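You operate a simulated robot arm through the tools that you are given. There is no shell and no other tool.

The job below is to be done with a simulated robot arm. You get a single attempt, and the scene is never put back.

TASK
Brush sealer from the blue pot along the seam.
Fine: round white brush, back in its cup; shut the pot. A coat counts when it lies all over at full strength: go over it till it gets no stronger.

Only the result counts: the job must be done as asked and must still hold three seconds after the hand-in. Knocking over, shifting, dropping, spilling or breaking anything else fails it.

THE ROBOT
A 6-joint arm with a two-finger parallel gripper, fixed in place. Base frame: the origin is on the floor under the middle of its stand, x ahead of it, y to its left, z up. Units: m, degrees, N and s.
It reaches about 1.066 m from its shoulder. Its first joint turns from -166.0 to 166.0 degrees. Payload 3.91 kg.
The tool frame sits at the grasp point between the pads (the TCP): z along the fingers, y along the line on which they close. The tips reach 0.03 m beyond it. The gripper opens to 0.11 m. The fingers are 0.02 m wide and 0.01 m thick; the gripper's body (0.048 by 0.112 m) begins 0.055 m behind the TCP.
Orientation is that of the tool frame in the base frame, as a unit quaternion [w, x, y, z]. With the fingers straight down and closing along the base's y, the tool's x points along the base's -x, its y along +y and its z along -z.

THE INTERFACE
- The arm moves only by the tool apply_moves. Its argument "increments" is a list of rows, each an object of numbers (a shift or turn left out is 0, a gripper value left out holds the last): "tx", "ty", "tz": the shift along the tool's x, y, z in units of 50 mm (1.0 is 50 mm); "rx", "ry", "rz": the turn, a rotation vector about the tool's x, y, z in units of 8 degrees (1.0 is 8 degrees). In form: [{"tx": .., "ty": .., "tz": .., "rx": .., "ry": .., "rz": ..}, ...]. A call has 1 to 20 rows; each row shifts and turns the commanded pose from where the row before left it, along the tool's axes as they then stand. "hand" is the closure in counts, from 0 (fully open) to 255 (shut), set as the call begins (left out, the last holds). A call with a number of a shift or a turn outside -1 to 1 is refused whole. A row lasts 0.2 s, in which the tool goes at most 0.05 m and 8.6 degrees; a call with a longer step from one row to the next is refused whole, and so is a gripper value outside its range. Where a pose cannot be reached the arm comes as near as it can. A force on the tool above 90 N (or 10 N above the force at the start of the call, whichever is more), or a blocked arm, ends the call early, and 0.2 s more pass. Each finger travels about 0.153 m/s and halts on what it meets, pressing with about 37 N; the grip force reading is that of the motor and also rises with nothing between the fingers. The clock runs only during rows and for 0.2 s after the last one: add rows that do not move to give the fingers time. It gives the time, the measured TCP pose, the force on the tool (base axes), the opening and the grip force at its end, in the units of the frame above (readings bear some noise), with the torque about the TCP (base axes, N m) and any sound that the robot's microphone picked up.
- Cameras (640 x 400 px; columns grow to the right, rows downward): "scene" is fixed at [0.2196, -0.6509, 1.6358]; the picture's right is [-0.52, -0.86, 0.00], its down [-0.84, 0.51, -0.21] and it looks along [0.18, -0.11, -0.98] (base axes); focal length 225 px, centre (320, 200). "wrist" rides on the gripper at [0.072, 0.017, -0.103] in the tool frame; the picture's right is [-0.23, 0.97, 0.00], its down [-0.76, -0.18, -0.62] and it looks along [-0.61, -0.14, 0.78] (tool axes); focal length 222 px, centre (320, 200). There is no depth. A picture from a camera that has moved, and an enlarged one, comes with that camera's place and axes in the base frame and with its lens.
- camera(camera): a new picture of that camera. The clock stands still meanwhile.
- close_up(camera, box): a new picture of the part [left, top, right, bottom] of that camera's present view, enlarged. The clock stands still meanwhile.
- close_job(): hands the job in; it is judged then, once.

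Places have to be worked out from the pictures, the camera data and where the tool is seen. Open the gripper and draw the arm clear of the work before you hand the job in, unless the task says otherwise.

The tools are called after "Call:" as a command line: name --argument value ..., lists and objects as JSON in quotes. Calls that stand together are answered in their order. apply_moves: Moves the arm, as the interface text tells. Its arguments: {"type":"object","properties":{"increments":{"type":"array"},"hand":{"type":"number"}},"required":["increments"]} The other tools are called the same way: camera (camera) takes a picture; close_up (camera, box) takes an enlarged picture of a part of a camera's view; close_job () hands the job in.

At the start:

```text
time: 0.0
tool_pos: [0.125, -0.5482, 1.2273]
tool_rot: [0.0, 0.0, 1.0, -0.001]
ft_force: [0.3, -0.5, -0.2]
ft_torque: [0.02, -0.01, 0.02]
finger_gap: 0.1102
grip_force: 0.1
```

scene: 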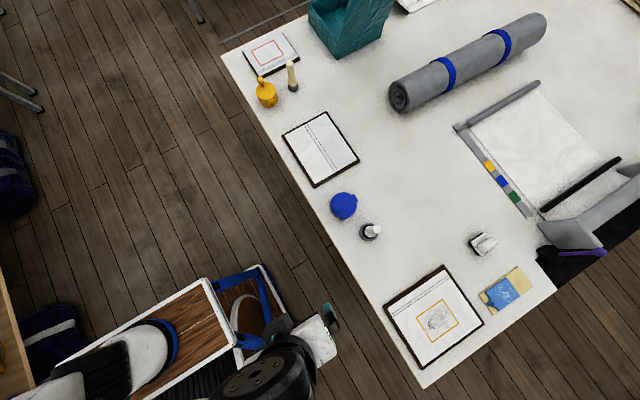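
wrist: 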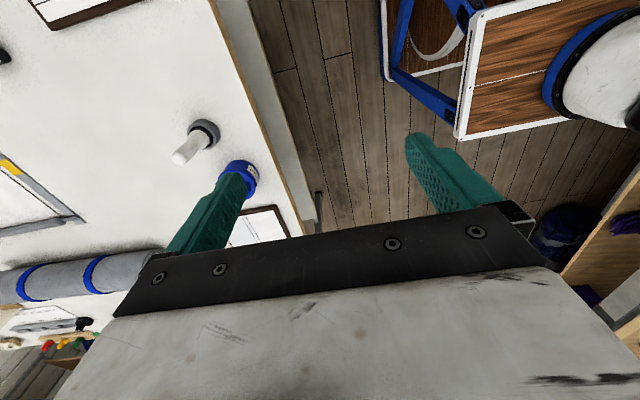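

The scene shows a blue pot near (343,205), a brush in a cup near (370,231), and a board with a seam near (320,148). I'll take close-ups to see each in detail.

Call:
close_up --camera "scene" --box '[310, 170, 410, 260]'

Call:
close_up --camera "scene" --box '[270, 100, 370, 195]'

Call:
close_up --camera "scene" --box '[230, 20, 320, 120]'

Call:
close_up --camera "scene" --box '[370, 220, 570, 390]'

Call:
close_up --camera "wrist" --box '[150, 90, 310, 250]'

```text
4.44 times, centred on (360, 215) of scene
camera zoom: at [0.2196, -0.6509, 1.6358], right [-0.52, -0.86, 0.0], down [-0.84, 0.51, -0.21], along [0.18, -0.11, -0.98], focal length 1000 px, centre (142, 133)
```

zoom: 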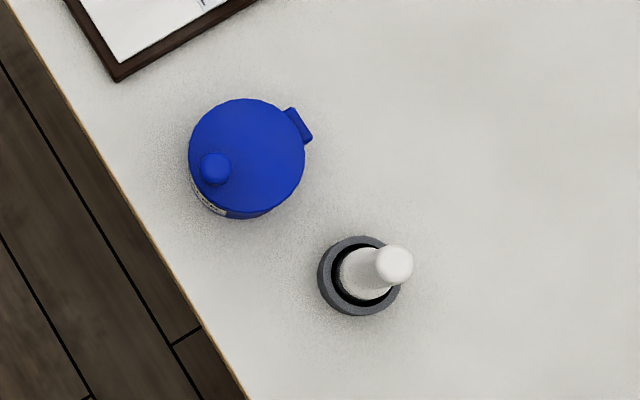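

```text
4.21 times, centred on (320, 148) of scene
camera zoom: at [0.2196, -0.6509, 1.6358], right [-0.52, -0.86, 0.0], down [-0.84, 0.51, -0.21], along [0.18, -0.11, -0.98], focal length 948 px, centre (320, 421)
```

zoom: 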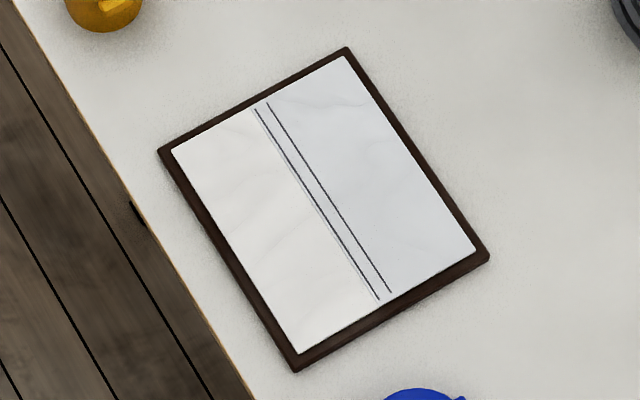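

```text
4.00 times, centred on (275, 70) of scene
camera zoom: at [0.2196, -0.6509, 1.6358], right [-0.52, -0.86, 0.0], down [-0.84, 0.51, -0.21], along [0.18, -0.11, -0.98], focal length 900 px, centre (500, 720)
```

zoom: 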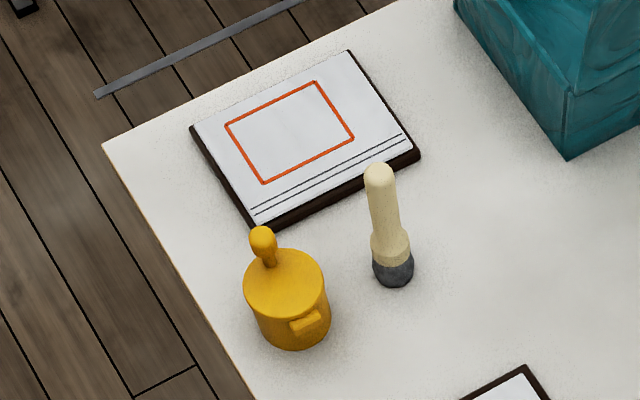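

```text
2.35 times, centred on (470, 305) of scene
camera zoom: at [0.2196, -0.6509, 1.6358], right [-0.52, -0.86, 0.0], down [-0.84, 0.51, -0.21], along [0.18, -0.11, -0.98], focal length 530 px, centre (-33, -47)
```

zoom: 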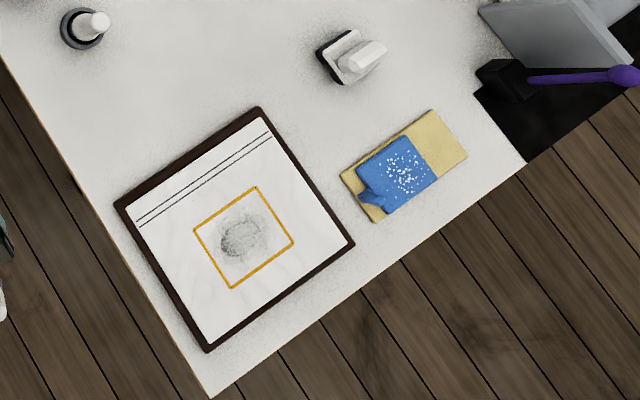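

```text
2.50 times, centred on (230, 170) of wrist
camera zoom: at [0.0538, -0.5311, 1.3312], right [0.23, 0.97, 0.0], down [0.76, -0.18, 0.62], along [0.61, -0.14, -0.78], focal length 555 px, centre (545, 275)
```

zoom: 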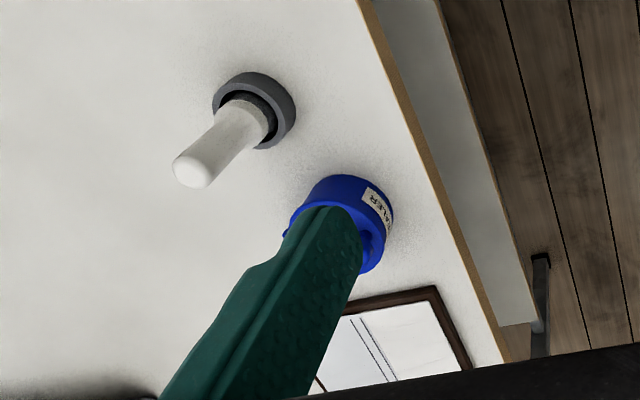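

The middle board's double line along the two-tone joint looks like the seam. The brush in the grey cup beside the blue pot looks like the round white one, but I need better views. I'll move the wrist camera towards the pot while staying high, around z = 1.2.

Call:
apply_moves --increments '[{"ty": -0.8}, {"ty": -0.8}, {"ty": -0.8}, {"ty": -0.8}, {"ty": -0.8}]'

Call:
camera --camera "wrist"

Call:
camera --camera "scene"

```text
time: 1.2
tool_pos: [0.1259, -0.7476, 1.2287]
tool_rot: [0.0, 0.0, 1.0, 0.0]
ft_force: [-0.5, 0.9, 0.8]
ft_torque: [-0.06, -0.03, 0.02]
finger_gap: 0.11
grip_force: 0.0
```

```text
taken
camera wrist: at [0.0545, -0.7306, 1.3317], right [0.23, 0.97, 0.0], down [0.76, -0.18, 0.62], along [0.61, -0.14, -0.78], focal length 222 px, centre (320, 200)
```

wrist: 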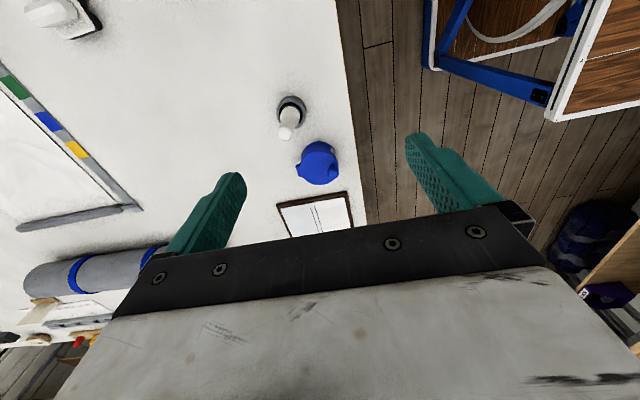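

```text
taken
```

scene: 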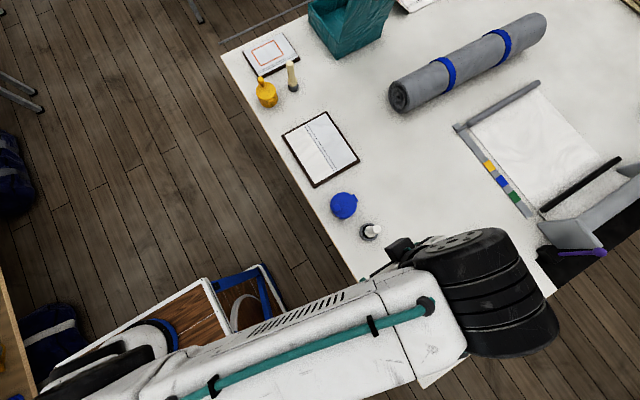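

The pot, brush cup and seam board are now in clear view between the fingers. I'll enlarge them to triangulate.

Call:
close_up --camera "wrist" --box '[255, 80, 375, 240]'

Call:
close_up --camera "wrist" --box '[265, 90, 345, 190]'

Call:
close_up --camera "scene" --box '[325, 185, 395, 245]'

Call:
close_up --camera "scene" --box '[280, 110, 360, 185]'

```text
2.50 times, centred on (315, 160) of wrist
camera zoom: at [0.0545, -0.7306, 1.3317], right [0.23, 0.97, 0.0], down [0.76, -0.18, 0.62], along [0.61, -0.14, -0.78], focal length 555 px, centre (332, 300)
```

zoom: 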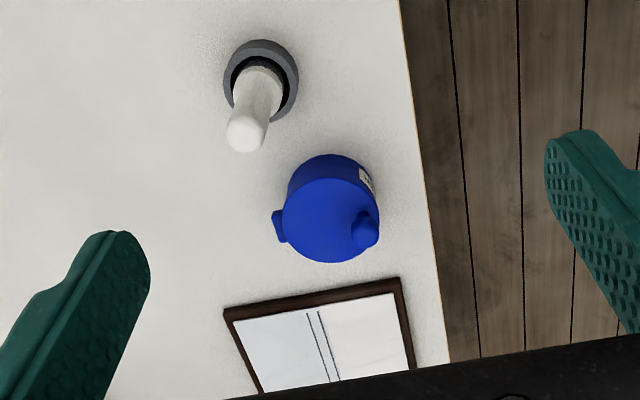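

```text
4.00 times, centred on (305, 140) of wrist
camera zoom: at [0.0545, -0.7306, 1.3317], right [0.23, 0.97, 0.0], down [0.76, -0.18, 0.62], along [0.61, -0.14, -0.78], focal length 888 px, centre (380, 440)
```

zoom: 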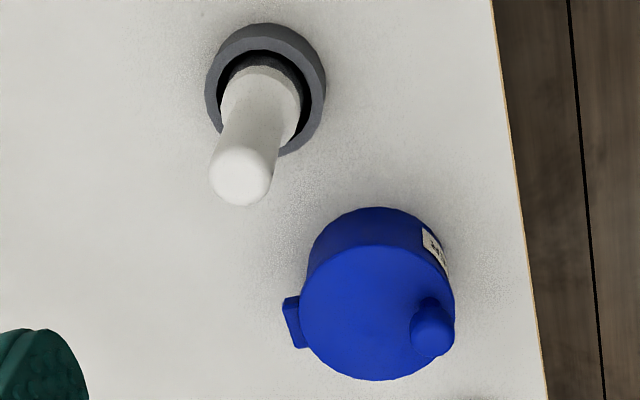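

```text
6.67 times, centred on (360, 215) of scene
camera zoom: at [0.2196, -0.6509, 1.6358], right [-0.52, -0.86, 0.0], down [-0.84, 0.51, -0.21], along [0.18, -0.11, -0.98], focal length 1501 px, centre (53, 100)
```

zoom: 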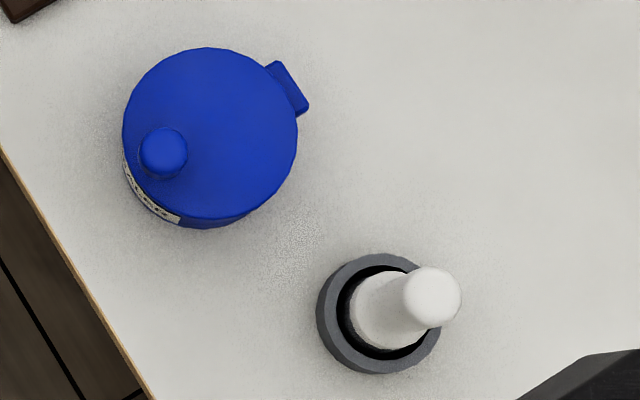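

```text
5.33 times, centred on (320, 148) of scene
camera zoom: at [0.2196, -0.6509, 1.6358], right [-0.52, -0.86, 0.0], down [-0.84, 0.51, -0.21], along [0.18, -0.11, -0.98], focal length 1200 px, centre (320, 480)
```

zoom: 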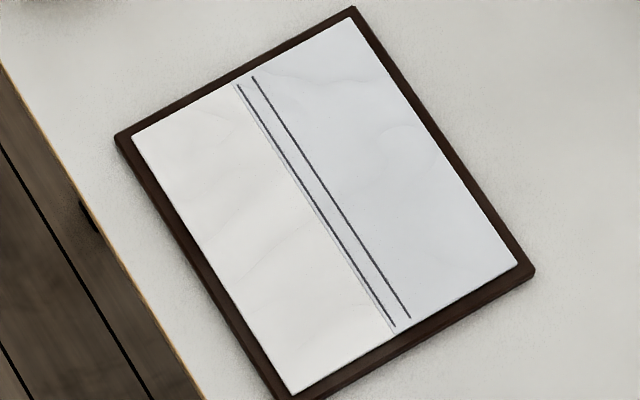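

The two views agree on these positions:
- **Lid:** centre about (0.299, -0.79, 0.907), with its knob at (0.30, -0.761, 0.93) and the hinge tab at y ≈ -0.836.
- **Brush:** upright at (0.181, -0.8185), top about z = 0.99.
- **Seam:** along x from 0.425 to 0.633 at y ≈ -0.84.

I'll turn the tool 90° about its own axis so the fingers close along x, parallel to the hinge.

Call:
apply_moves --increments '[{"rz": 0.9375, "tx": -0.3}, {"rz": 0.9375, "tx": -0.3}, {"rz": 0.9375, "tx": -0.3}, {"rz": 0.9375}, {"rz": 0.9375}, {"rz": 0.9375}, {"rz": 0.9375}, {"rz": 0.9375}, {"rz": 0.9375}, {"rz": 0.9375}, {"rz": 0.9375}, {"rz": 0.9375}]'

Call:
camera --camera "wrist"

Call:
camera --camera "scene"

```text
time: 3.8
tool_pos: [0.1702, -0.7534, 1.2264]
tool_rot: [0.0, 0.708, 0.706, 0.0]
ft_force: [0.6, -1.2, -0.2]
ft_torque: [0.0, 0.0, 0.02]
finger_gap: 0.1101
grip_force: 0.0
```

```text
taken
camera wrist: at [0.1878, -0.6816, 1.331], right [0.97, -0.23, 0.0], down [-0.18, -0.76, 0.62], along [-0.14, -0.61, -0.78], focal length 222 px, centre (320, 200)
```

wrist: 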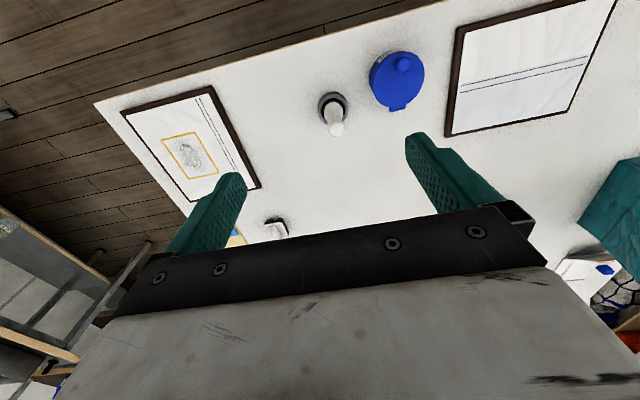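

```text
taken
```

scene: 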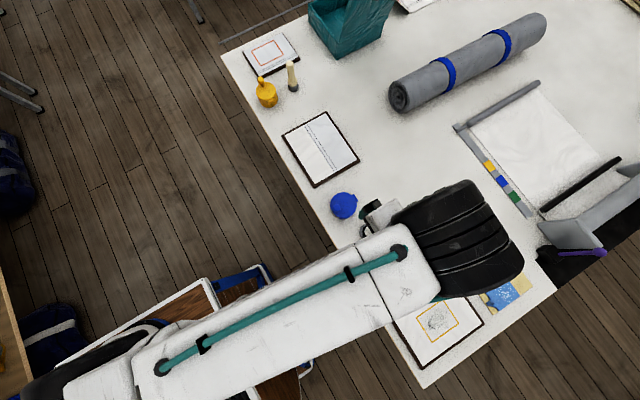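

The rotation went as planned: tool x is now +y and tool y is now +x. I'll enlarge the pot, the board and the brush from this side.

Call:
close_up --camera "wrist" --box '[300, 40, 440, 140]'

Call:
close_up --camera "wrist" --box '[430, 0, 630, 140]'

Call:
close_up --camera "wrist" --box '[230, 190, 310, 250]'

```text
4.00 times, centred on (370, 90) of wrist
camera zoom: at [0.1878, -0.6816, 1.331], right [0.97, -0.23, 0.0], down [-0.18, -0.76, 0.62], along [-0.14, -0.61, -0.78], focal length 888 px, centre (120, 640)
```

zoom: 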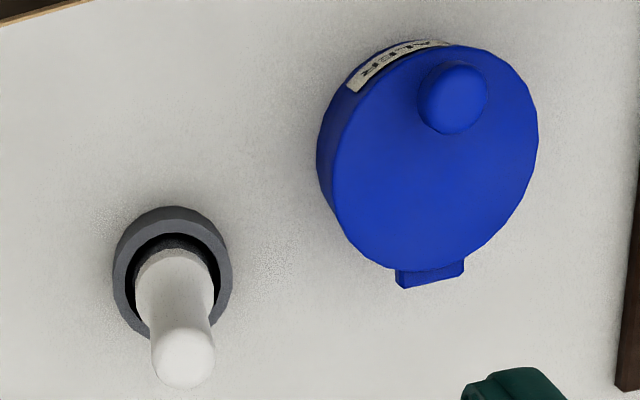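

```text
2.86 times, centred on (530, 70) of wrist
camera zoom: at [0.1878, -0.6816, 1.331], right [0.97, -0.23, 0.0], down [-0.18, -0.76, 0.62], along [-0.14, -0.61, -0.78], focal length 635 px, centre (-280, 571)
```

zoom: 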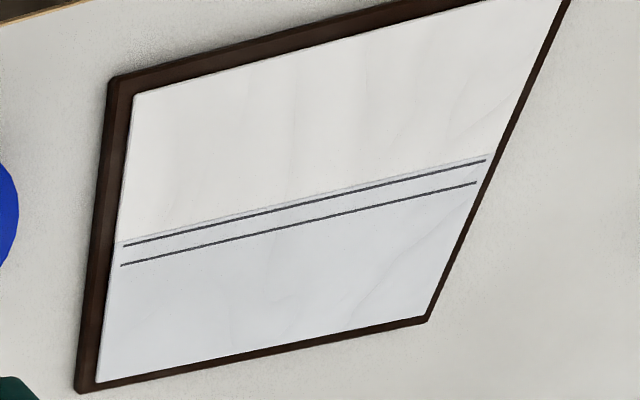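

```text
6.67 times, centred on (270, 220) of wrist
camera zoom: at [0.1878, -0.6816, 1.331], right [0.97, -0.23, 0.0], down [-0.18, -0.76, 0.62], along [-0.14, -0.61, -0.78], focal length 1481 px, centre (653, 67)
```

zoom: 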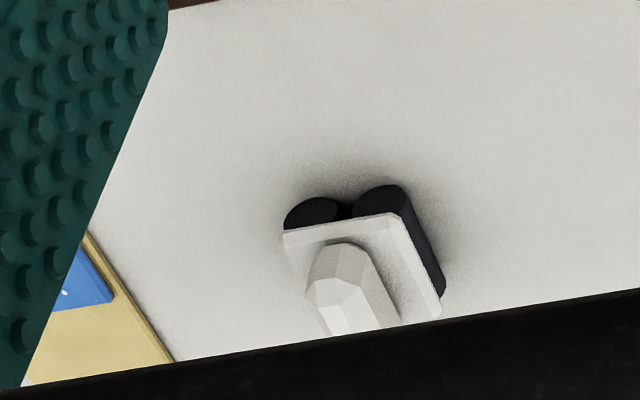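

The pot is the one labelled SEALER, and the seam board's double line lies beside the joint. I'll shift the tool over towards the pot, staying on the robot's side, and tilt it 70° so the fingers point mostly along -y at the knob. This stays high for now.

Call:
apply_moves --increments '[{"ty": 0.655, "tx": 0.5}, {"ty": 0.655, "tx": 0.5}, {"ty": 0.655, "tx": 0.5}, {"ty": 0.655, "tx": 0.5}, {"ry": -0.972}, {"ry": -0.972}, {"ry": -0.972}, {"ry": -0.972}, {"ry": -0.972}, {"ry": -0.972}, {"ry": -0.972}, {"ry": -0.972}, {"ry": -0.972}]'

Call:
camera --camera "wrist"

Call:
camera --camera "scene"

```text
time: 6.6
tool_pos: [0.2952, -0.6537, 1.228]
tool_rot: [0.375, 0.6, 0.592, -0.387]
ft_force: [-0.3, 0.4, -0.2]
ft_torque: [0.01, 0.0, 0.0]
finger_gap: 0.11
grip_force: 0.1
out of reach, approached as far as the arm can: row 13
```

```text
taken
camera wrist: at [0.3167, -0.5298, 1.2048], right [0.97, -0.11, 0.2], down [-0.17, 0.25, 0.95], along [-0.16, -0.96, 0.22], focal length 222 px, centre (320, 200)
```

wrist: 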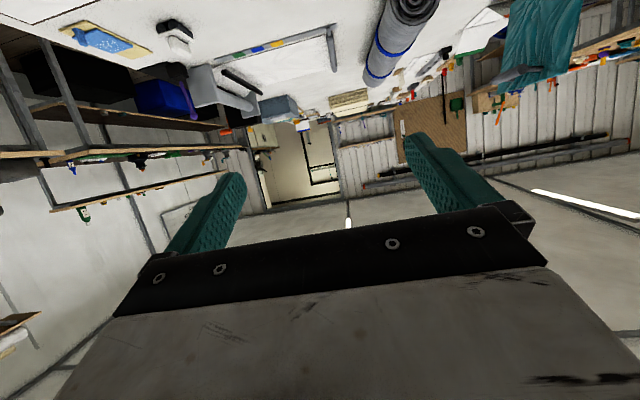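

```text
taken
```

scene: 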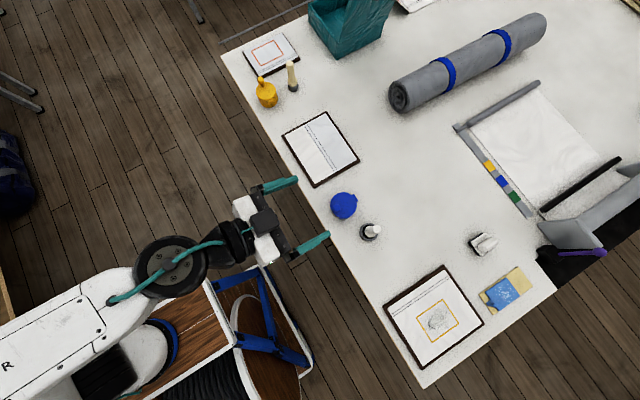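

The last row of the tilt fell slightly short, with the measured tilt about 65°. I'll ease back to about 62° so the commanded pose is reachable, then read the result.

Call:
apply_moves --increments '[{"ry": 0.6}, {"ry": 0.4}, {}]'

```text
time: 7.4
tool_pos: [0.2965, -0.6536, 1.2266]
tool_rot: [0.333, 0.625, 0.617, -0.343]
ft_force: [-0.4, -0.4, -0.1]
ft_torque: [0.0, -0.01, -0.01]
finger_gap: 0.1099
grip_force: 0.0
```

The tilt is now 57°, so commands continue from the pose actually reached. I'll lower to a pre-grasp point about 0.1 m back from the knob and look at it from the side.

Call:
apply_moves --increments '[{"tx": 0.648, "tz": 0.4507, "ty": 0.015}, {"tx": 0.648, "tz": 0.4507, "ty": 0.015}, {"tx": 0.648, "tz": 0.4507, "ty": 0.015}, {"tx": 0.648, "tz": 0.4507, "ty": 0.015}, {"tx": 0.648, "tz": 0.4507, "ty": 0.015}, {"tx": 0.648, "tz": 0.4507, "ty": 0.015}]'

Call:
camera --camera "wrist"

Call:
camera --camera "scene"

```text
time: 8.8
tool_pos: [0.2995, -0.6614, 0.9888]
tool_rot: [0.333, 0.625, 0.617, -0.344]
ft_force: [0.1, 0.5, -0.5]
ft_torque: [0.01, 0.0, 0.01]
finger_gap: 0.1099
grip_force: 0.1
```

```text
taken
camera wrist: at [0.3197, -0.5355, 0.9848], right [0.97, -0.14, 0.18], down [-0.17, 0.11, 0.98], along [-0.16, -0.98, 0.09], focal length 222 px, centre (320, 200)
```

wrist: 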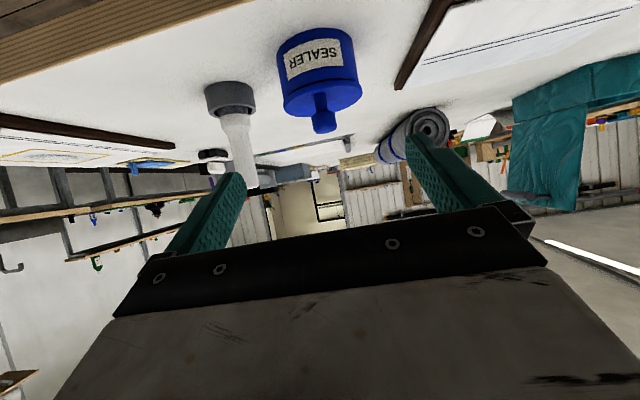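

```text
taken
```

scene: 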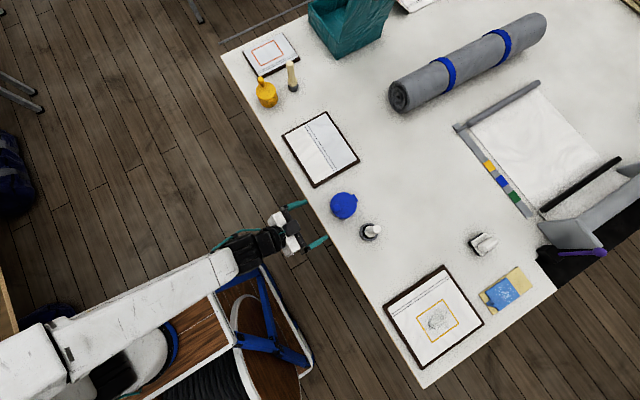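

The blue pot reads SEALER and its knob stands up on the near edge of the lid. I'll enlarge it to get heights.

Call:
close_up --camera "wrist" --box '[190, 20, 370, 200]'

Call:
close_up --camera "wrist" --box '[270, 20, 370, 140]'

Call:
close_up --camera "scene" --box '[265, 180, 385, 260]'

```text
2.22 times, centred on (280, 110) of wrist
camera zoom: at [0.3197, -0.5355, 0.9848], right [0.97, -0.14, 0.18], down [-0.17, 0.11, 0.98], along [-0.16, -0.98, 0.09], focal length 494 px, centre (409, 400)
```

zoom: 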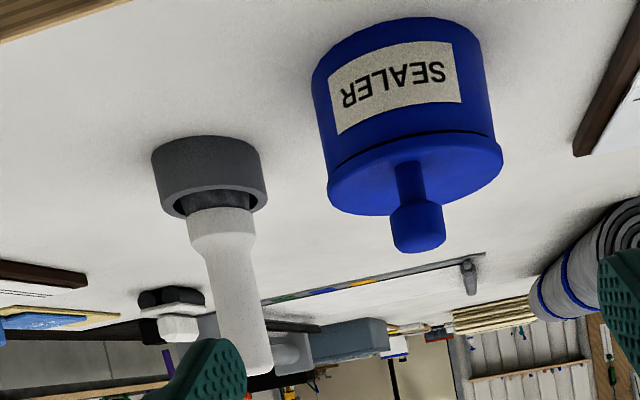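

```text
3.33 times, centred on (320, 80) of wrist
camera zoom: at [0.3197, -0.5355, 0.9848], right [0.97, -0.14, 0.18], down [-0.17, 0.11, 0.98], along [-0.16, -0.98, 0.09], focal length 740 px, centre (320, 600)
```

zoom: 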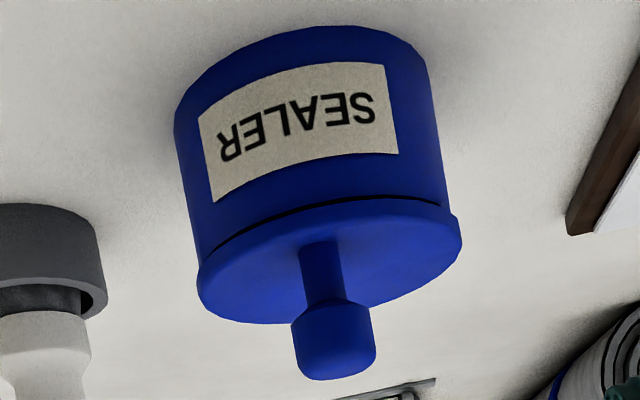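

```text
5.00 times, centred on (325, 220) of scene
camera zoom: at [0.2196, -0.6509, 1.6358], right [-0.52, -0.86, 0.0], down [-0.84, 0.51, -0.21], along [0.18, -0.11, -0.98], focal length 1125 px, centre (295, 100)
```

zoom: 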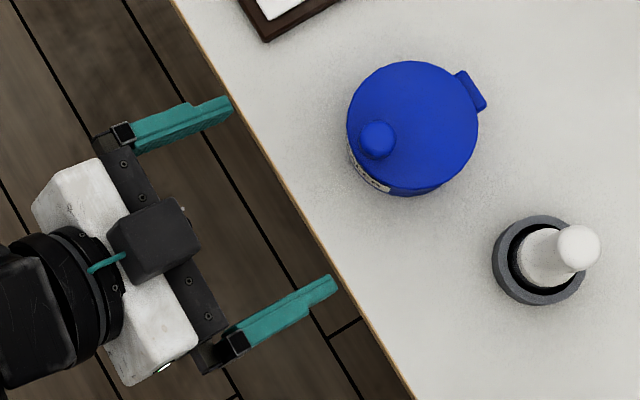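

From this view I read the knob head at z 0.921–0.940 (about 25 mm wide), the lid top at about 0.905, the lid's lower edge at about 0.897 and the table at about 0.851. I'll advance along the fingers so the head sits between the pads, with the tips just clear of the lid.

Call:
apply_moves --increments '[{"tz": 0.51, "tx": -0.0265, "ty": 0.0175}, {"tz": 0.51, "tx": -0.0265, "ty": 0.0175}, {"tz": 0.51, "tx": -0.0265, "ty": 0.0175}, {"tz": 0.51, "tx": -0.0265, "ty": 0.0175}, {}]'

Call:
camera --camera "wrist"

Call:
close_up --camera "scene" --box '[285, 170, 385, 240]'

```text
time: 10.0
tool_pos: [0.301, -0.7515, 0.9395]
tool_rot: [0.333, 0.624, 0.617, -0.344]
ft_force: [-0.2, 0.5, 0.2]
ft_torque: [0.02, 0.0, -0.02]
finger_gap: 0.1098
grip_force: 0.1
```

```text
taken
camera wrist: at [0.3218, -0.6254, 0.9349], right [0.97, -0.14, 0.18], down [-0.17, 0.11, 0.98], along [-0.16, -0.98, 0.09], focal length 222 px, centre (320, 200)
```

wrist: 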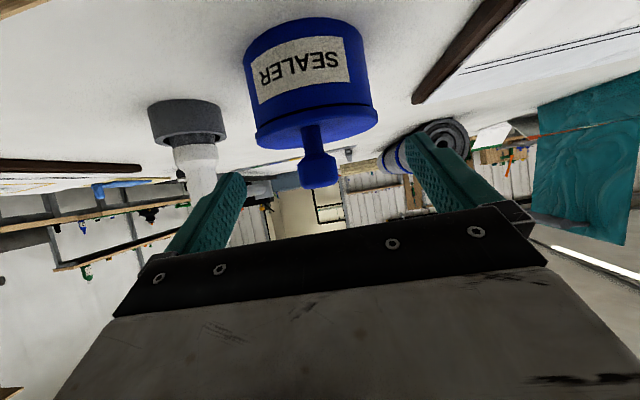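

```text
5.71 times, centred on (335, 205) of scene
camera zoom: at [0.2196, -0.6509, 1.6358], right [-0.52, -0.86, 0.0], down [-0.84, 0.51, -0.21], along [0.18, -0.11, -0.98], focal length 1286 px, centre (234, 171)
```

zoom: 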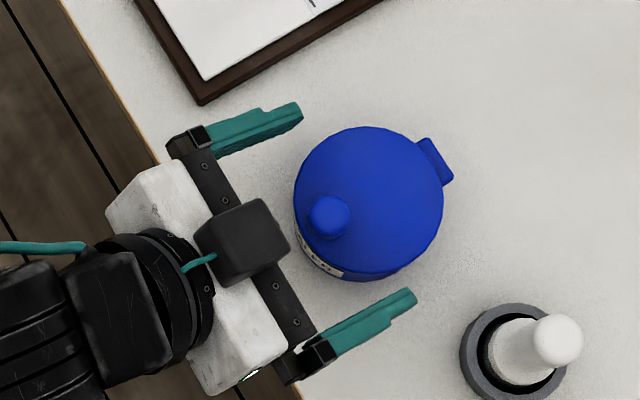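

The knob head sits midway between the pads, just short of the tips. I'll close the gripper on it and give it time.

Call:
apply_moves --increments '[{}, {}, {}, {}]' --hand 255

Call:
camera --camera "wrist"

Call:
close_up --camera "scene" --box '[285, 170, 385, 240]'

```text
time: 11.0
tool_pos: [0.301, -0.7507, 0.9402]
tool_rot: [0.333, 0.625, 0.617, -0.343]
ft_force: [-3.8, -0.3, -0.3]
ft_torque: [0.04, 0.02, -0.01]
finger_gap: 0.0226
grip_force: 44.7
```

```text
taken
camera wrist: at [0.3214, -0.6253, 0.9349], right [0.97, -0.14, 0.18], down [-0.17, 0.11, 0.98], along [-0.16, -0.98, 0.09], focal length 222 px, centre (320, 200)
```

wrist: 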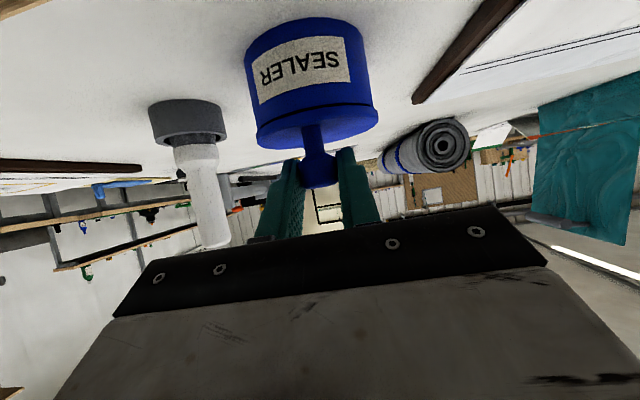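

```text
5.71 times, centred on (335, 205) of scene
camera zoom: at [0.2196, -0.6509, 1.6358], right [-0.52, -0.86, 0.0], down [-0.84, 0.51, -0.21], along [0.18, -0.11, -0.98], focal length 1286 px, centre (234, 171)
```

zoom: 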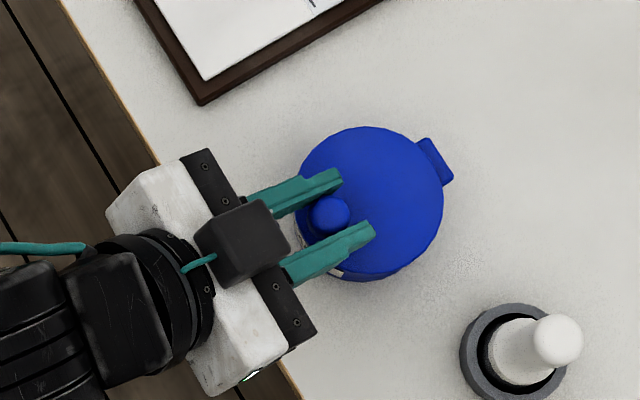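

The gripper holds the knob at 22.6 mm with a light side force of about 4 N in x. I'll start swinging the lid about its hinge, estimated at y = -0.834, z = 0.899, in 4° steps and check the forces.

Call:
apply_moves --increments '[{"tx": -0.1294, "tz": -0.01, "ry": 0.5, "ty": -0.02}, {"tx": -0.1294, "tz": -0.01, "ry": 0.5}, {"tx": -0.1294, "tz": -0.01, "ry": 0.5}, {}]'

Call:
camera --camera "wrist"

Call:
close_up --camera "scene" --box '[285, 170, 385, 240]'

```text
time: 12.0
tool_pos: [0.301, -0.7589, 0.9525]
tool_rot: [0.279, 0.65, 0.642, -0.295]
ft_force: [44.7, -15.1, 6.5]
ft_torque: [-1.37, -0.52, 0.32]
finger_gap: 0.023
grip_force: 45.3
out of reach, approached as far as the arm can: row 3
```

```text
taken
camera wrist: at [0.3221, -0.6339, 0.9682], right [0.97, -0.17, 0.15], down [-0.16, -0.04, 0.99], along [-0.17, -0.98, -0.07], focal length 222 px, centre (320, 200)
```

wrist: 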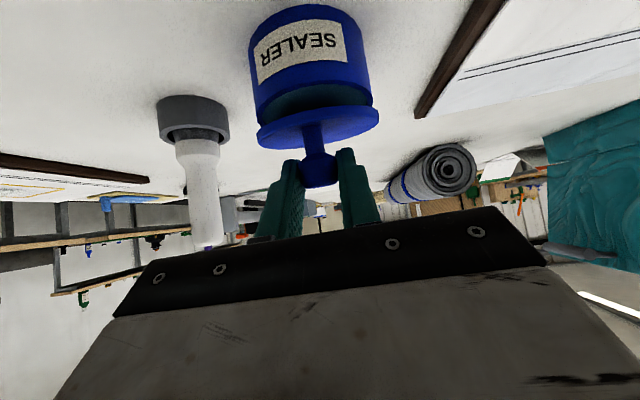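

```text
5.71 times, centred on (335, 205) of scene
camera zoom: at [0.2196, -0.6509, 1.6358], right [-0.52, -0.86, 0.0], down [-0.84, 0.51, -0.21], along [0.18, -0.11, -0.98], focal length 1286 px, centre (234, 171)
```

zoom: 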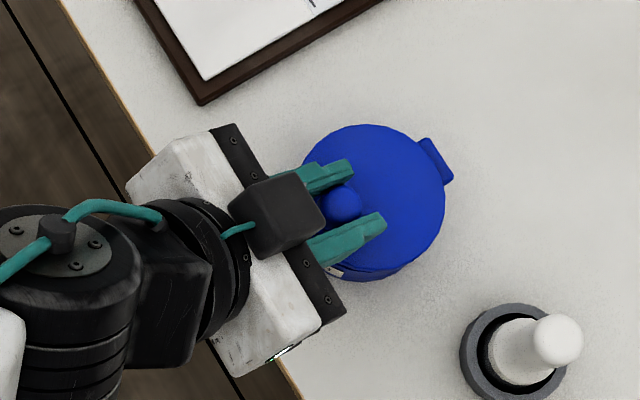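

The lid is lifting, about 9° so far, but the side force rose to 45 N and row 3 was called out of reach. I'll hold still briefly to see whether the force settles.

Call:
apply_moves --increments '[{}]'

Call:
camera --camera "scene"

```text
time: 12.4
tool_pos: [0.3006, -0.7586, 0.952]
tool_rot: [0.278, 0.651, 0.642, -0.296]
ft_force: [51.7, -13.2, 10.3]
ft_torque: [-1.4, -0.58, 0.37]
finger_gap: 0.0229
grip_force: 44.7
```

```text
taken
```

scene: 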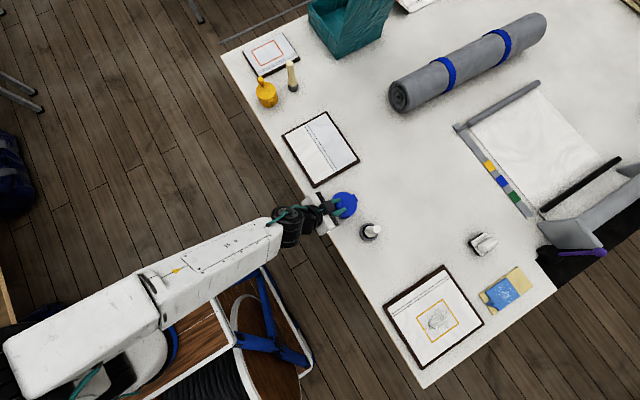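

The 1 mm sideways nudge I added appears to cause the force, because the pot doesn't give. I'll take it back out.

Call:
apply_moves --increments '[{"ty": 0.018}, {}]'

```text
time: 13.0
tool_pos: [0.301, -0.7566, 0.9516]
tool_rot: [0.27, 0.655, 0.645, -0.288]
ft_force: [52.4, -12.3, 9.9]
ft_torque: [-1.36, -0.6, 0.37]
finger_gap: 0.023
grip_force: 44.7
```

The force hasn't changed, so the true commanded offset is unclear. I'll probe with a further small +x move and watch the force.

Call:
apply_moves --increments '[{"ty": 0.03}, {}]'

Call:
camera --camera "wrist"

```text
time: 13.6
tool_pos: [0.2993, -0.7572, 0.9512]
tool_rot: [0.266, 0.657, 0.649, -0.276]
ft_force: [36.4, -6.8, 7.8]
ft_torque: [-0.99, -0.34, 0.3]
finger_gap: 0.023
grip_force: 45.1
```

```text
taken
camera wrist: at [0.3213, -0.634, 0.9733], right [0.97, -0.18, 0.15], down [-0.17, -0.09, 0.98], along [-0.16, -0.98, -0.12], focal length 222 px, centre (320, 200)
```

wrist: 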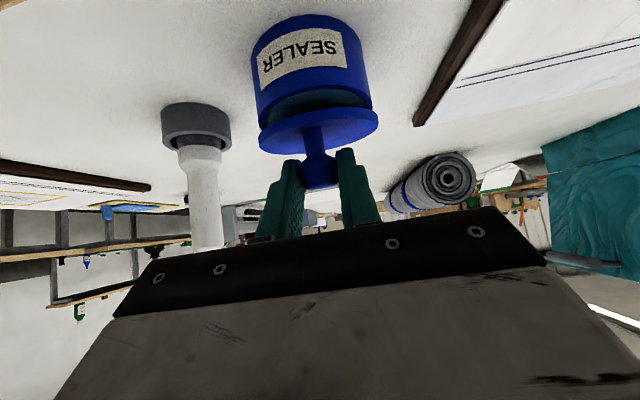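

The tilt is still drifting towards the commanded 45° and the force is dropping, so the arm seems to be converging slowly. I'll wait a few rows and look again.

Call:
apply_moves --increments '[{}, {}, {}, {}]'

Call:
close_up --camera "scene" --box '[260, 160, 400, 260]'

```text
time: 14.6
tool_pos: [0.3003, -0.7576, 0.9519]
tool_rot: [0.266, 0.657, 0.649, -0.277]
ft_force: [32.4, -3.7, 4.4]
ft_torque: [-0.51, -0.32, 0.29]
finger_gap: 0.0228
grip_force: 44.6
```

```text
4.00 times, centred on (330, 210) of scene
camera zoom: at [0.2196, -0.6509, 1.6358], right [-0.52, -0.86, 0.0], down [-0.84, 0.51, -0.21], along [0.18, -0.11, -0.98], focal length 900 px, centre (280, 160)
```

zoom: 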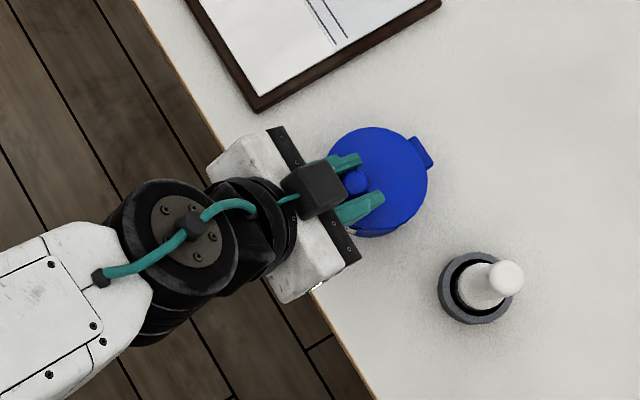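

It's steady now at 32 N. Another +1 mm in x should lower it further if the sign is right.

Call:
apply_moves --increments '[{"ty": 0.025}, {}]'

```text
time: 15.2
tool_pos: [0.3006, -0.7583, 0.9509]
tool_rot: [0.265, 0.658, 0.648, -0.277]
ft_force: [23.4, 4.7, 3.6]
ft_torque: [-0.04, -0.21, 0.17]
finger_gap: 0.0226
grip_force: 45.5
```

That lowered it, at about 7 N per mm. I'll add 3 mm more in +x.

Call:
apply_moves --increments '[{"ty": 0.03}, {"ty": 0.03}, {}]'

```text
time: 16.0
tool_pos: [0.3006, -0.7573, 0.9506]
tool_rot: [0.265, 0.659, 0.647, -0.278]
ft_force: [-4.1, 16.1, 2.2]
ft_torque: [0.62, 0.08, -0.07]
finger_gap: 0.0227
grip_force: 44.8
```

The side force is nearly gone. I'll continue the arc more slowly at 2° per row, checking whether the reach complaint comes back.

Call:
apply_moves --increments '[{"tx": -0.0637, "tz": -0.01, "ry": 0.25}, {"tx": -0.0637, "tz": -0.01, "ry": 0.25}, {"tx": -0.0637, "tz": -0.01, "ry": 0.25}, {"tx": -0.0637, "tz": -0.01, "ry": 0.25}, {}]'

```text
time: 17.2
tool_pos: [0.3008, -0.7652, 0.9605]
tool_rot: [0.227, 0.673, 0.659, -0.246]
ft_force: [24.0, 11.5, 0.9]
ft_torque: [0.66, -0.31, 0.19]
finger_gap: 0.0229
grip_force: 45.0
out of reach, approached as far as the arm can: row 3
```

The lid keeps rising (about 15°), but pitching the tool is what triggers the reach limit and the side drift. I'll take out the side force, then try moving along the arc with the tool orientation held, letting the knob pivot between the pads.

Call:
apply_moves --increments '[{"ty": 0.03}, {"ty": 0.03}, {}]'

Call:
camera --camera "wrist"

Call:
camera --camera "scene"

```text
time: 18.0
tool_pos: [0.2999, -0.7662, 0.9599]
tool_rot: [0.221, 0.676, 0.664, -0.233]
ft_force: [-12.4, -8.5, 12.8]
ft_torque: [-1.41, 0.19, -0.05]
finger_gap: 0.0228
grip_force: 45.0
```

```text
taken
camera wrist: at [0.3219, -0.6465, 0.9997], right [0.97, -0.2, 0.13], down [-0.17, -0.22, 0.96], along [-0.16, -0.95, -0.25], focal length 222 px, centre (320, 200)
```

wrist: 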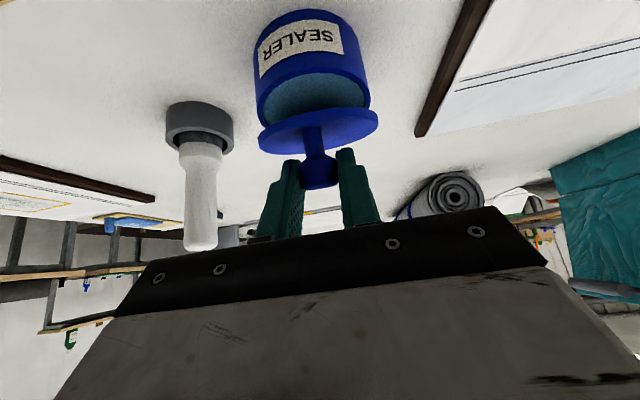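

```text
taken
```

scene: 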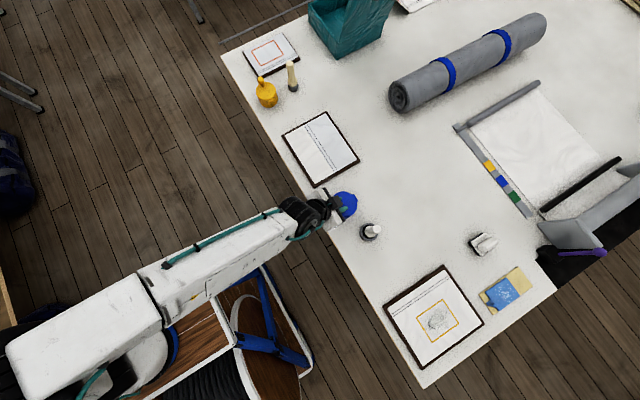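

The forearm has rolled between pictures. So this is a wrist singularity being crossed slowly rather than a true reach limit. Forces are acceptable, so I'll carry on along the arc with rotation at 2° per row.

Call:
apply_moves --increments '[{"tx": -0.0627, "tz": -0.0107, "ry": 0.25}, {"tx": -0.0627, "tz": -0.0107, "ry": 0.25}, {"tx": -0.0627, "tz": -0.0107, "ry": 0.25}, {"tx": -0.0627, "tz": -0.0107, "ry": 0.25}, {}, {}]'

```text
time: 19.4
tool_pos: [0.2993, -0.7735, 0.969]
tool_rot: [0.173, 0.691, 0.678, -0.183]
ft_force: [-34.9, -1.3, 10.3]
ft_torque: [-0.75, 0.46, -0.12]
finger_gap: 0.0228
grip_force: 44.7
```

No reach complaint this time. The lid is at about 23° and the side force is now -35 N, so I'll shift -2.7 mm in x to relax it.

Call:
apply_moves --increments '[{"ty": -0.03}, {"ty": -0.025}, {}]'

```text
time: 20.2
tool_pos: [0.3016, -0.7734, 0.9685]
tool_rot: [0.173, 0.69, 0.679, -0.182]
ft_force: [-19.4, -4.9, 6.4]
ft_torque: [-0.79, 0.21, -0.06]
finger_gap: 0.023
grip_force: 45.0
```

The force is down to 19 N. I'll continue 18° more along the arc with a slight -x correction.

Call:
apply_moves --increments '[{"tx": -0.095, "tz": -0.0174, "ry": 0.375, "ty": -0.02}, {"tx": -0.095, "tz": -0.0174, "ry": 0.375, "ty": -0.01}, {"tx": -0.095, "tz": -0.0174, "ry": 0.375}, {"tx": -0.095, "tz": -0.0174, "ry": 0.375}, {"tx": -0.095, "tz": -0.0174, "ry": 0.375}, {"tx": -0.095, "tz": -0.0174, "ry": 0.375}, {}]'

Call:
camera --camera "wrist"

Call:
camera --camera "scene"

```text
time: 21.8
tool_pos: [0.2998, -0.7989, 0.9837]
tool_rot: [0.066, 0.71, 0.698, -0.072]
ft_force: [34.8, -2.3, 11.5]
ft_torque: [-0.59, -0.5, 0.1]
finger_gap: 0.0227
grip_force: 44.9
```

```text
taken
camera wrist: at [0.3212, -0.708, 1.0717], right [0.97, -0.24, 0.04], down [-0.18, -0.62, 0.76], along [-0.16, -0.74, -0.65], focal length 222 px, centre (320, 200)
```

wrist: 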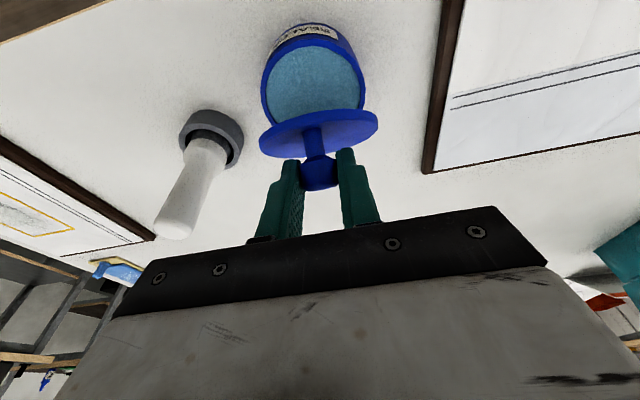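

```text
taken
```

scene: 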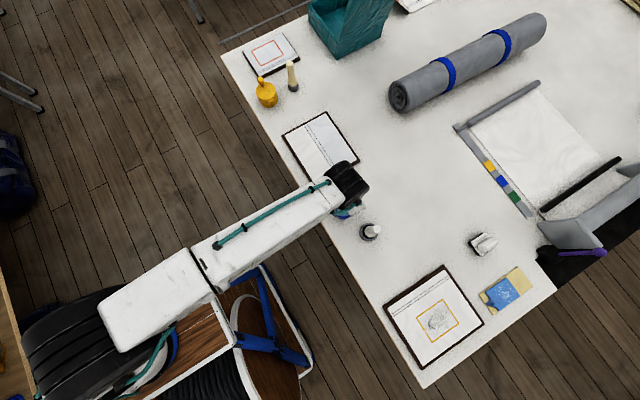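

The lid is about 41° open and the light-blue sealer shows inside. The side force is +35 N, so I'll correct +2.5 mm in x while continuing 24° further.

Call:
apply_moves --increments '[{"ty": 0.03}, {"ty": 0.025}, {"tx": -0.095, "tz": -0.017, "ry": 0.375}, {"tx": -0.095, "tz": -0.017, "ry": 0.375}, {"tx": -0.095, "tz": -0.017, "ry": 0.375}, {"tx": -0.095, "tz": -0.017, "ry": 0.375}, {"tx": -0.095, "tz": -0.017, "ry": 0.375}, {"tx": -0.095, "tz": -0.017, "ry": 0.375}, {"tx": -0.095, "tz": -0.017, "ry": 0.375}, {"tx": -0.095, "tz": -0.017, "ry": 0.375}, {}]'

Call:
camera --camera "wrist"

```text
time: 24.2
tool_pos: [0.2994, -0.8274, 0.989]
tool_rot: [-0.081, 0.71, 0.695, 0.076]
ft_force: [12.7, -12.6, 12.2]
ft_torque: [-1.28, -0.17, -0.04]
finger_gap: 0.0227
grip_force: 44.9
out of reach, approached as far as the arm can: row 10
```

```text
taken
camera wrist: at [0.3207, -0.7799, 1.1067], right [0.97, -0.24, -0.06], down [-0.19, -0.88, 0.44], along [-0.16, -0.42, -0.9], focal length 222 px, centre (320, 200)
```

wrist: 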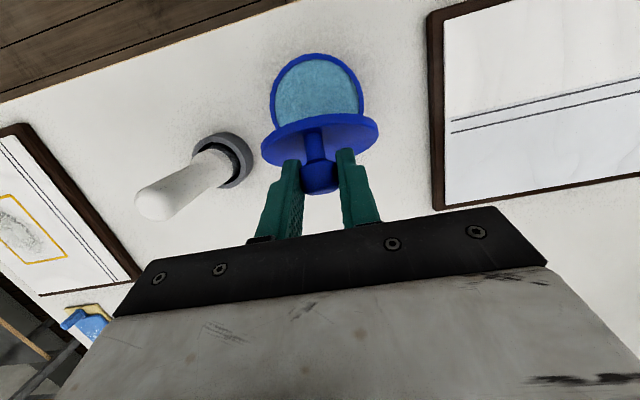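

The lid is about 60° open and the tool now leans 13° past vertical, where the pitch limit appears again. I'll hold that orientation and translate along the arc, letting the knob pivot in the pads.

Call:
apply_moves --increments '[{"ty": 0.02}, {"tx": -0.132, "tz": -0.042}, {"tx": -0.135, "tz": -0.029}, {"tx": -0.14, "tz": -0.017}, {"tx": -0.138, "tz": -0.005}, {}]'

Call:
camera --camera "wrist"

```text
time: 25.6
tool_pos: [0.2997, -0.8259, 0.9905]
tool_rot: [-0.082, 0.71, 0.695, 0.077]
ft_force: [4.8, -3.4, 10.8]
ft_torque: [-0.37, -0.03, -0.01]
finger_gap: 0.0228
grip_force: 45.2
out of reach, approached as far as the arm can: row 2, 3, 4, 5
```

```text
taken
camera wrist: at [0.3209, -0.7797, 1.1066], right [0.97, -0.24, -0.06], down [-0.19, -0.88, 0.44], along [-0.16, -0.42, -0.9], focal length 222 px, centre (320, 200)
```

wrist: 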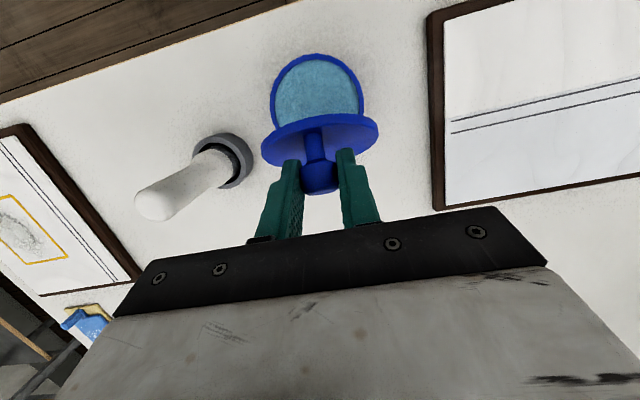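

Leaning further away is the real reach limit. I'll instead turn the tool back towards vertical about the knob while carrying the knob on over the arc, so the wrist stays closer in.

Call:
apply_moves --increments '[{"ry": -0.2875}, {"tx": -0.122, "tz": -0.039, "ry": -0.2875}, {"tx": -0.128, "tz": -0.022, "ry": -0.2875}, {"tx": -0.129, "tz": -0.003, "ry": -0.2875}, {"tx": -0.128, "tz": 0.012, "ry": -0.2875}, {}]'

Call:
camera --camera "wrist"

```text
time: 27.0
tool_pos: [0.3002, -0.8526, 0.9889]
tool_rot: [-0.011, 0.714, 0.7, 0.005]
ft_force: [1.7, 14.1, 0.5]
ft_torque: [1.25, -0.04, -0.04]
finger_gap: 0.0229
grip_force: 45.3
```

```text
taken
camera wrist: at [0.321, -0.7831, 1.0943], right [0.97, -0.24, -0.01], down [-0.19, -0.77, 0.61], along [-0.16, -0.59, -0.79], focal length 222 px, centre (320, 200)
```

wrist: 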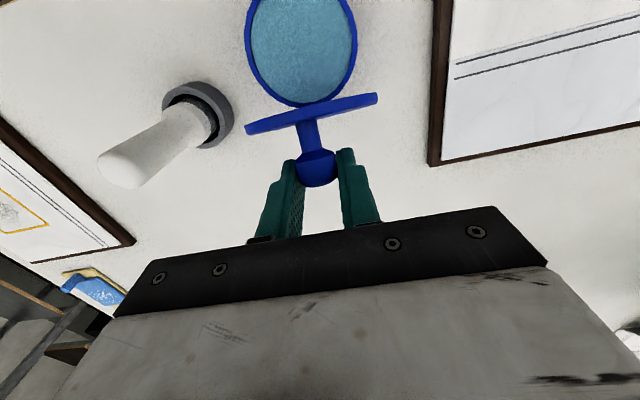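

The lid pivoted nicely and is about 80° open. I'll go 15° further and watch for a stop.

Call:
apply_moves --increments '[{"tx": -0.129, "tz": 0.036, "ry": -0.1875}, {"tx": -0.124, "tz": 0.051, "ry": -0.1875}, {"tx": -0.114, "tz": 0.064, "ry": -0.1875}, {}]'

Call:
camera --camera "wrist"

```text
time: 28.0
tool_pos: [0.3002, -0.8714, 0.9845]
tool_rot: [0.018, 0.713, 0.7, -0.025]
ft_force: [6.7, 4.0, 22.8]
ft_torque: [1.13, -0.1, -0.08]
finger_gap: 0.0228
grip_force: 44.6
```

```text
taken
camera wrist: at [0.3209, -0.7931, 1.0834], right [0.97, -0.24, 0.01], down [-0.19, -0.72, 0.67], along [-0.16, -0.65, -0.74], focal length 222 px, centre (320, 200)
```

wrist: 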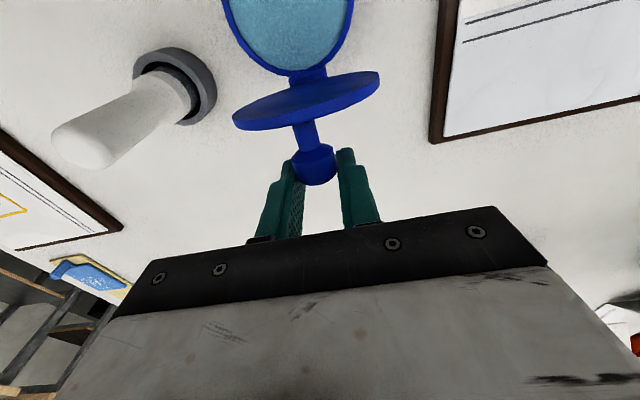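

The lid is past vertical, about 94°. I'll go on in three more small steps.

Call:
apply_moves --increments '[{"tx": -0.109, "tz": 0.085, "ry": -0.1875}, {"tx": -0.098, "tz": 0.095, "ry": -0.1875}, {"tx": -0.089, "tz": 0.107, "ry": -0.1875}, {}]'

Call:
camera --camera "wrist"

Call:
camera --camera "scene"

```text
time: 29.0
tool_pos: [0.2989, -0.8868, 0.9682]
tool_rot: [0.044, 0.712, 0.699, -0.051]
ft_force: [-0.1, 0.1, 0.2]
ft_torque: [-0.04, -0.01, -0.02]
finger_gap: 0.0004
grip_force: 37.8
```

```text
taken
camera wrist: at [0.32, -0.8025, 1.0612], right [0.97, -0.24, 0.02], down [-0.18, -0.67, 0.72], along [-0.16, -0.7, -0.69], focal length 222 px, centre (320, 200)
```

wrist: 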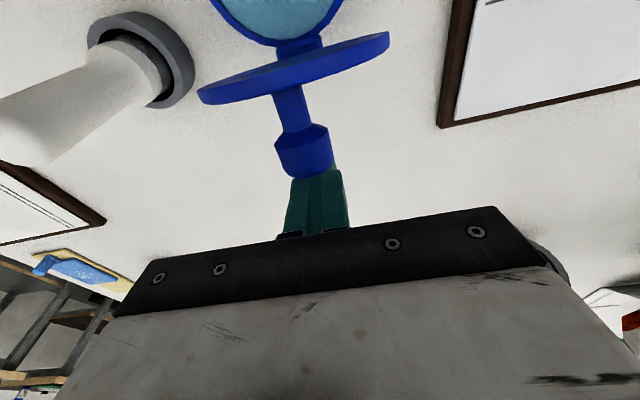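

```text
taken
```

scene: 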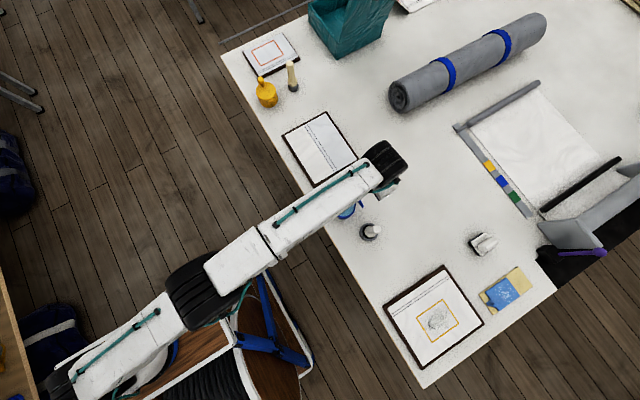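

The knob slipped out of the pads near the end of its travel, and the lid appears to be standing open by itself with no force on the tool. I'll enlarge it, then wait a moment and confirm it stays.

Call:
close_up --camera "wrist" --box '[180, 0, 420, 200]'

Call:
apply_moves --increments '[{}, {}]'

Call:
close_up --camera "scene" --box '[320, 140, 420, 240]'

```text
2.00 times, centred on (300, 100) of wrist
camera zoom: at [0.32, -0.8025, 1.0612], right [0.97, -0.24, 0.02], down [-0.18, -0.67, 0.72], along [-0.16, -0.7, -0.69], focal length 444 px, centre (360, 400)
```

zoom: 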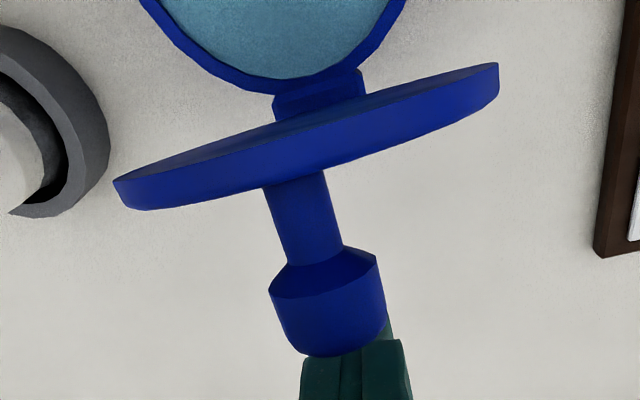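

```text
time: 29.6
tool_pos: [0.2998, -0.8871, 0.9693]
tool_rot: [0.043, 0.712, 0.699, -0.051]
ft_force: [-0.7, 0.5, -0.2]
ft_torque: [0.01, 0.02, -0.01]
finger_gap: 0.0
grip_force: 38.0
```

```text
4.00 times, centred on (370, 190) of scene
camera zoom: at [0.2196, -0.6509, 1.6358], right [-0.52, -0.86, 0.0], down [-0.84, 0.51, -0.21], along [0.18, -0.11, -0.98], focal length 900 px, centre (120, 240)
```

zoom: 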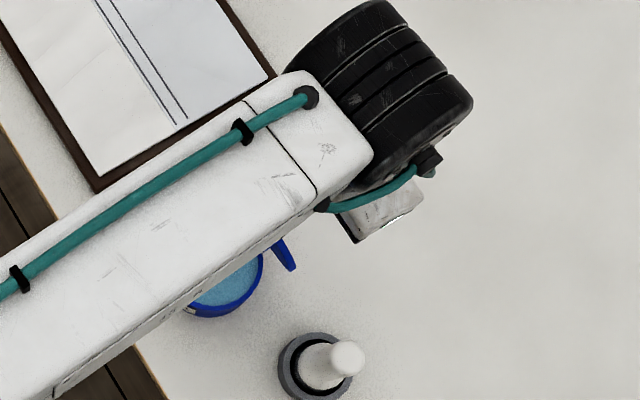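

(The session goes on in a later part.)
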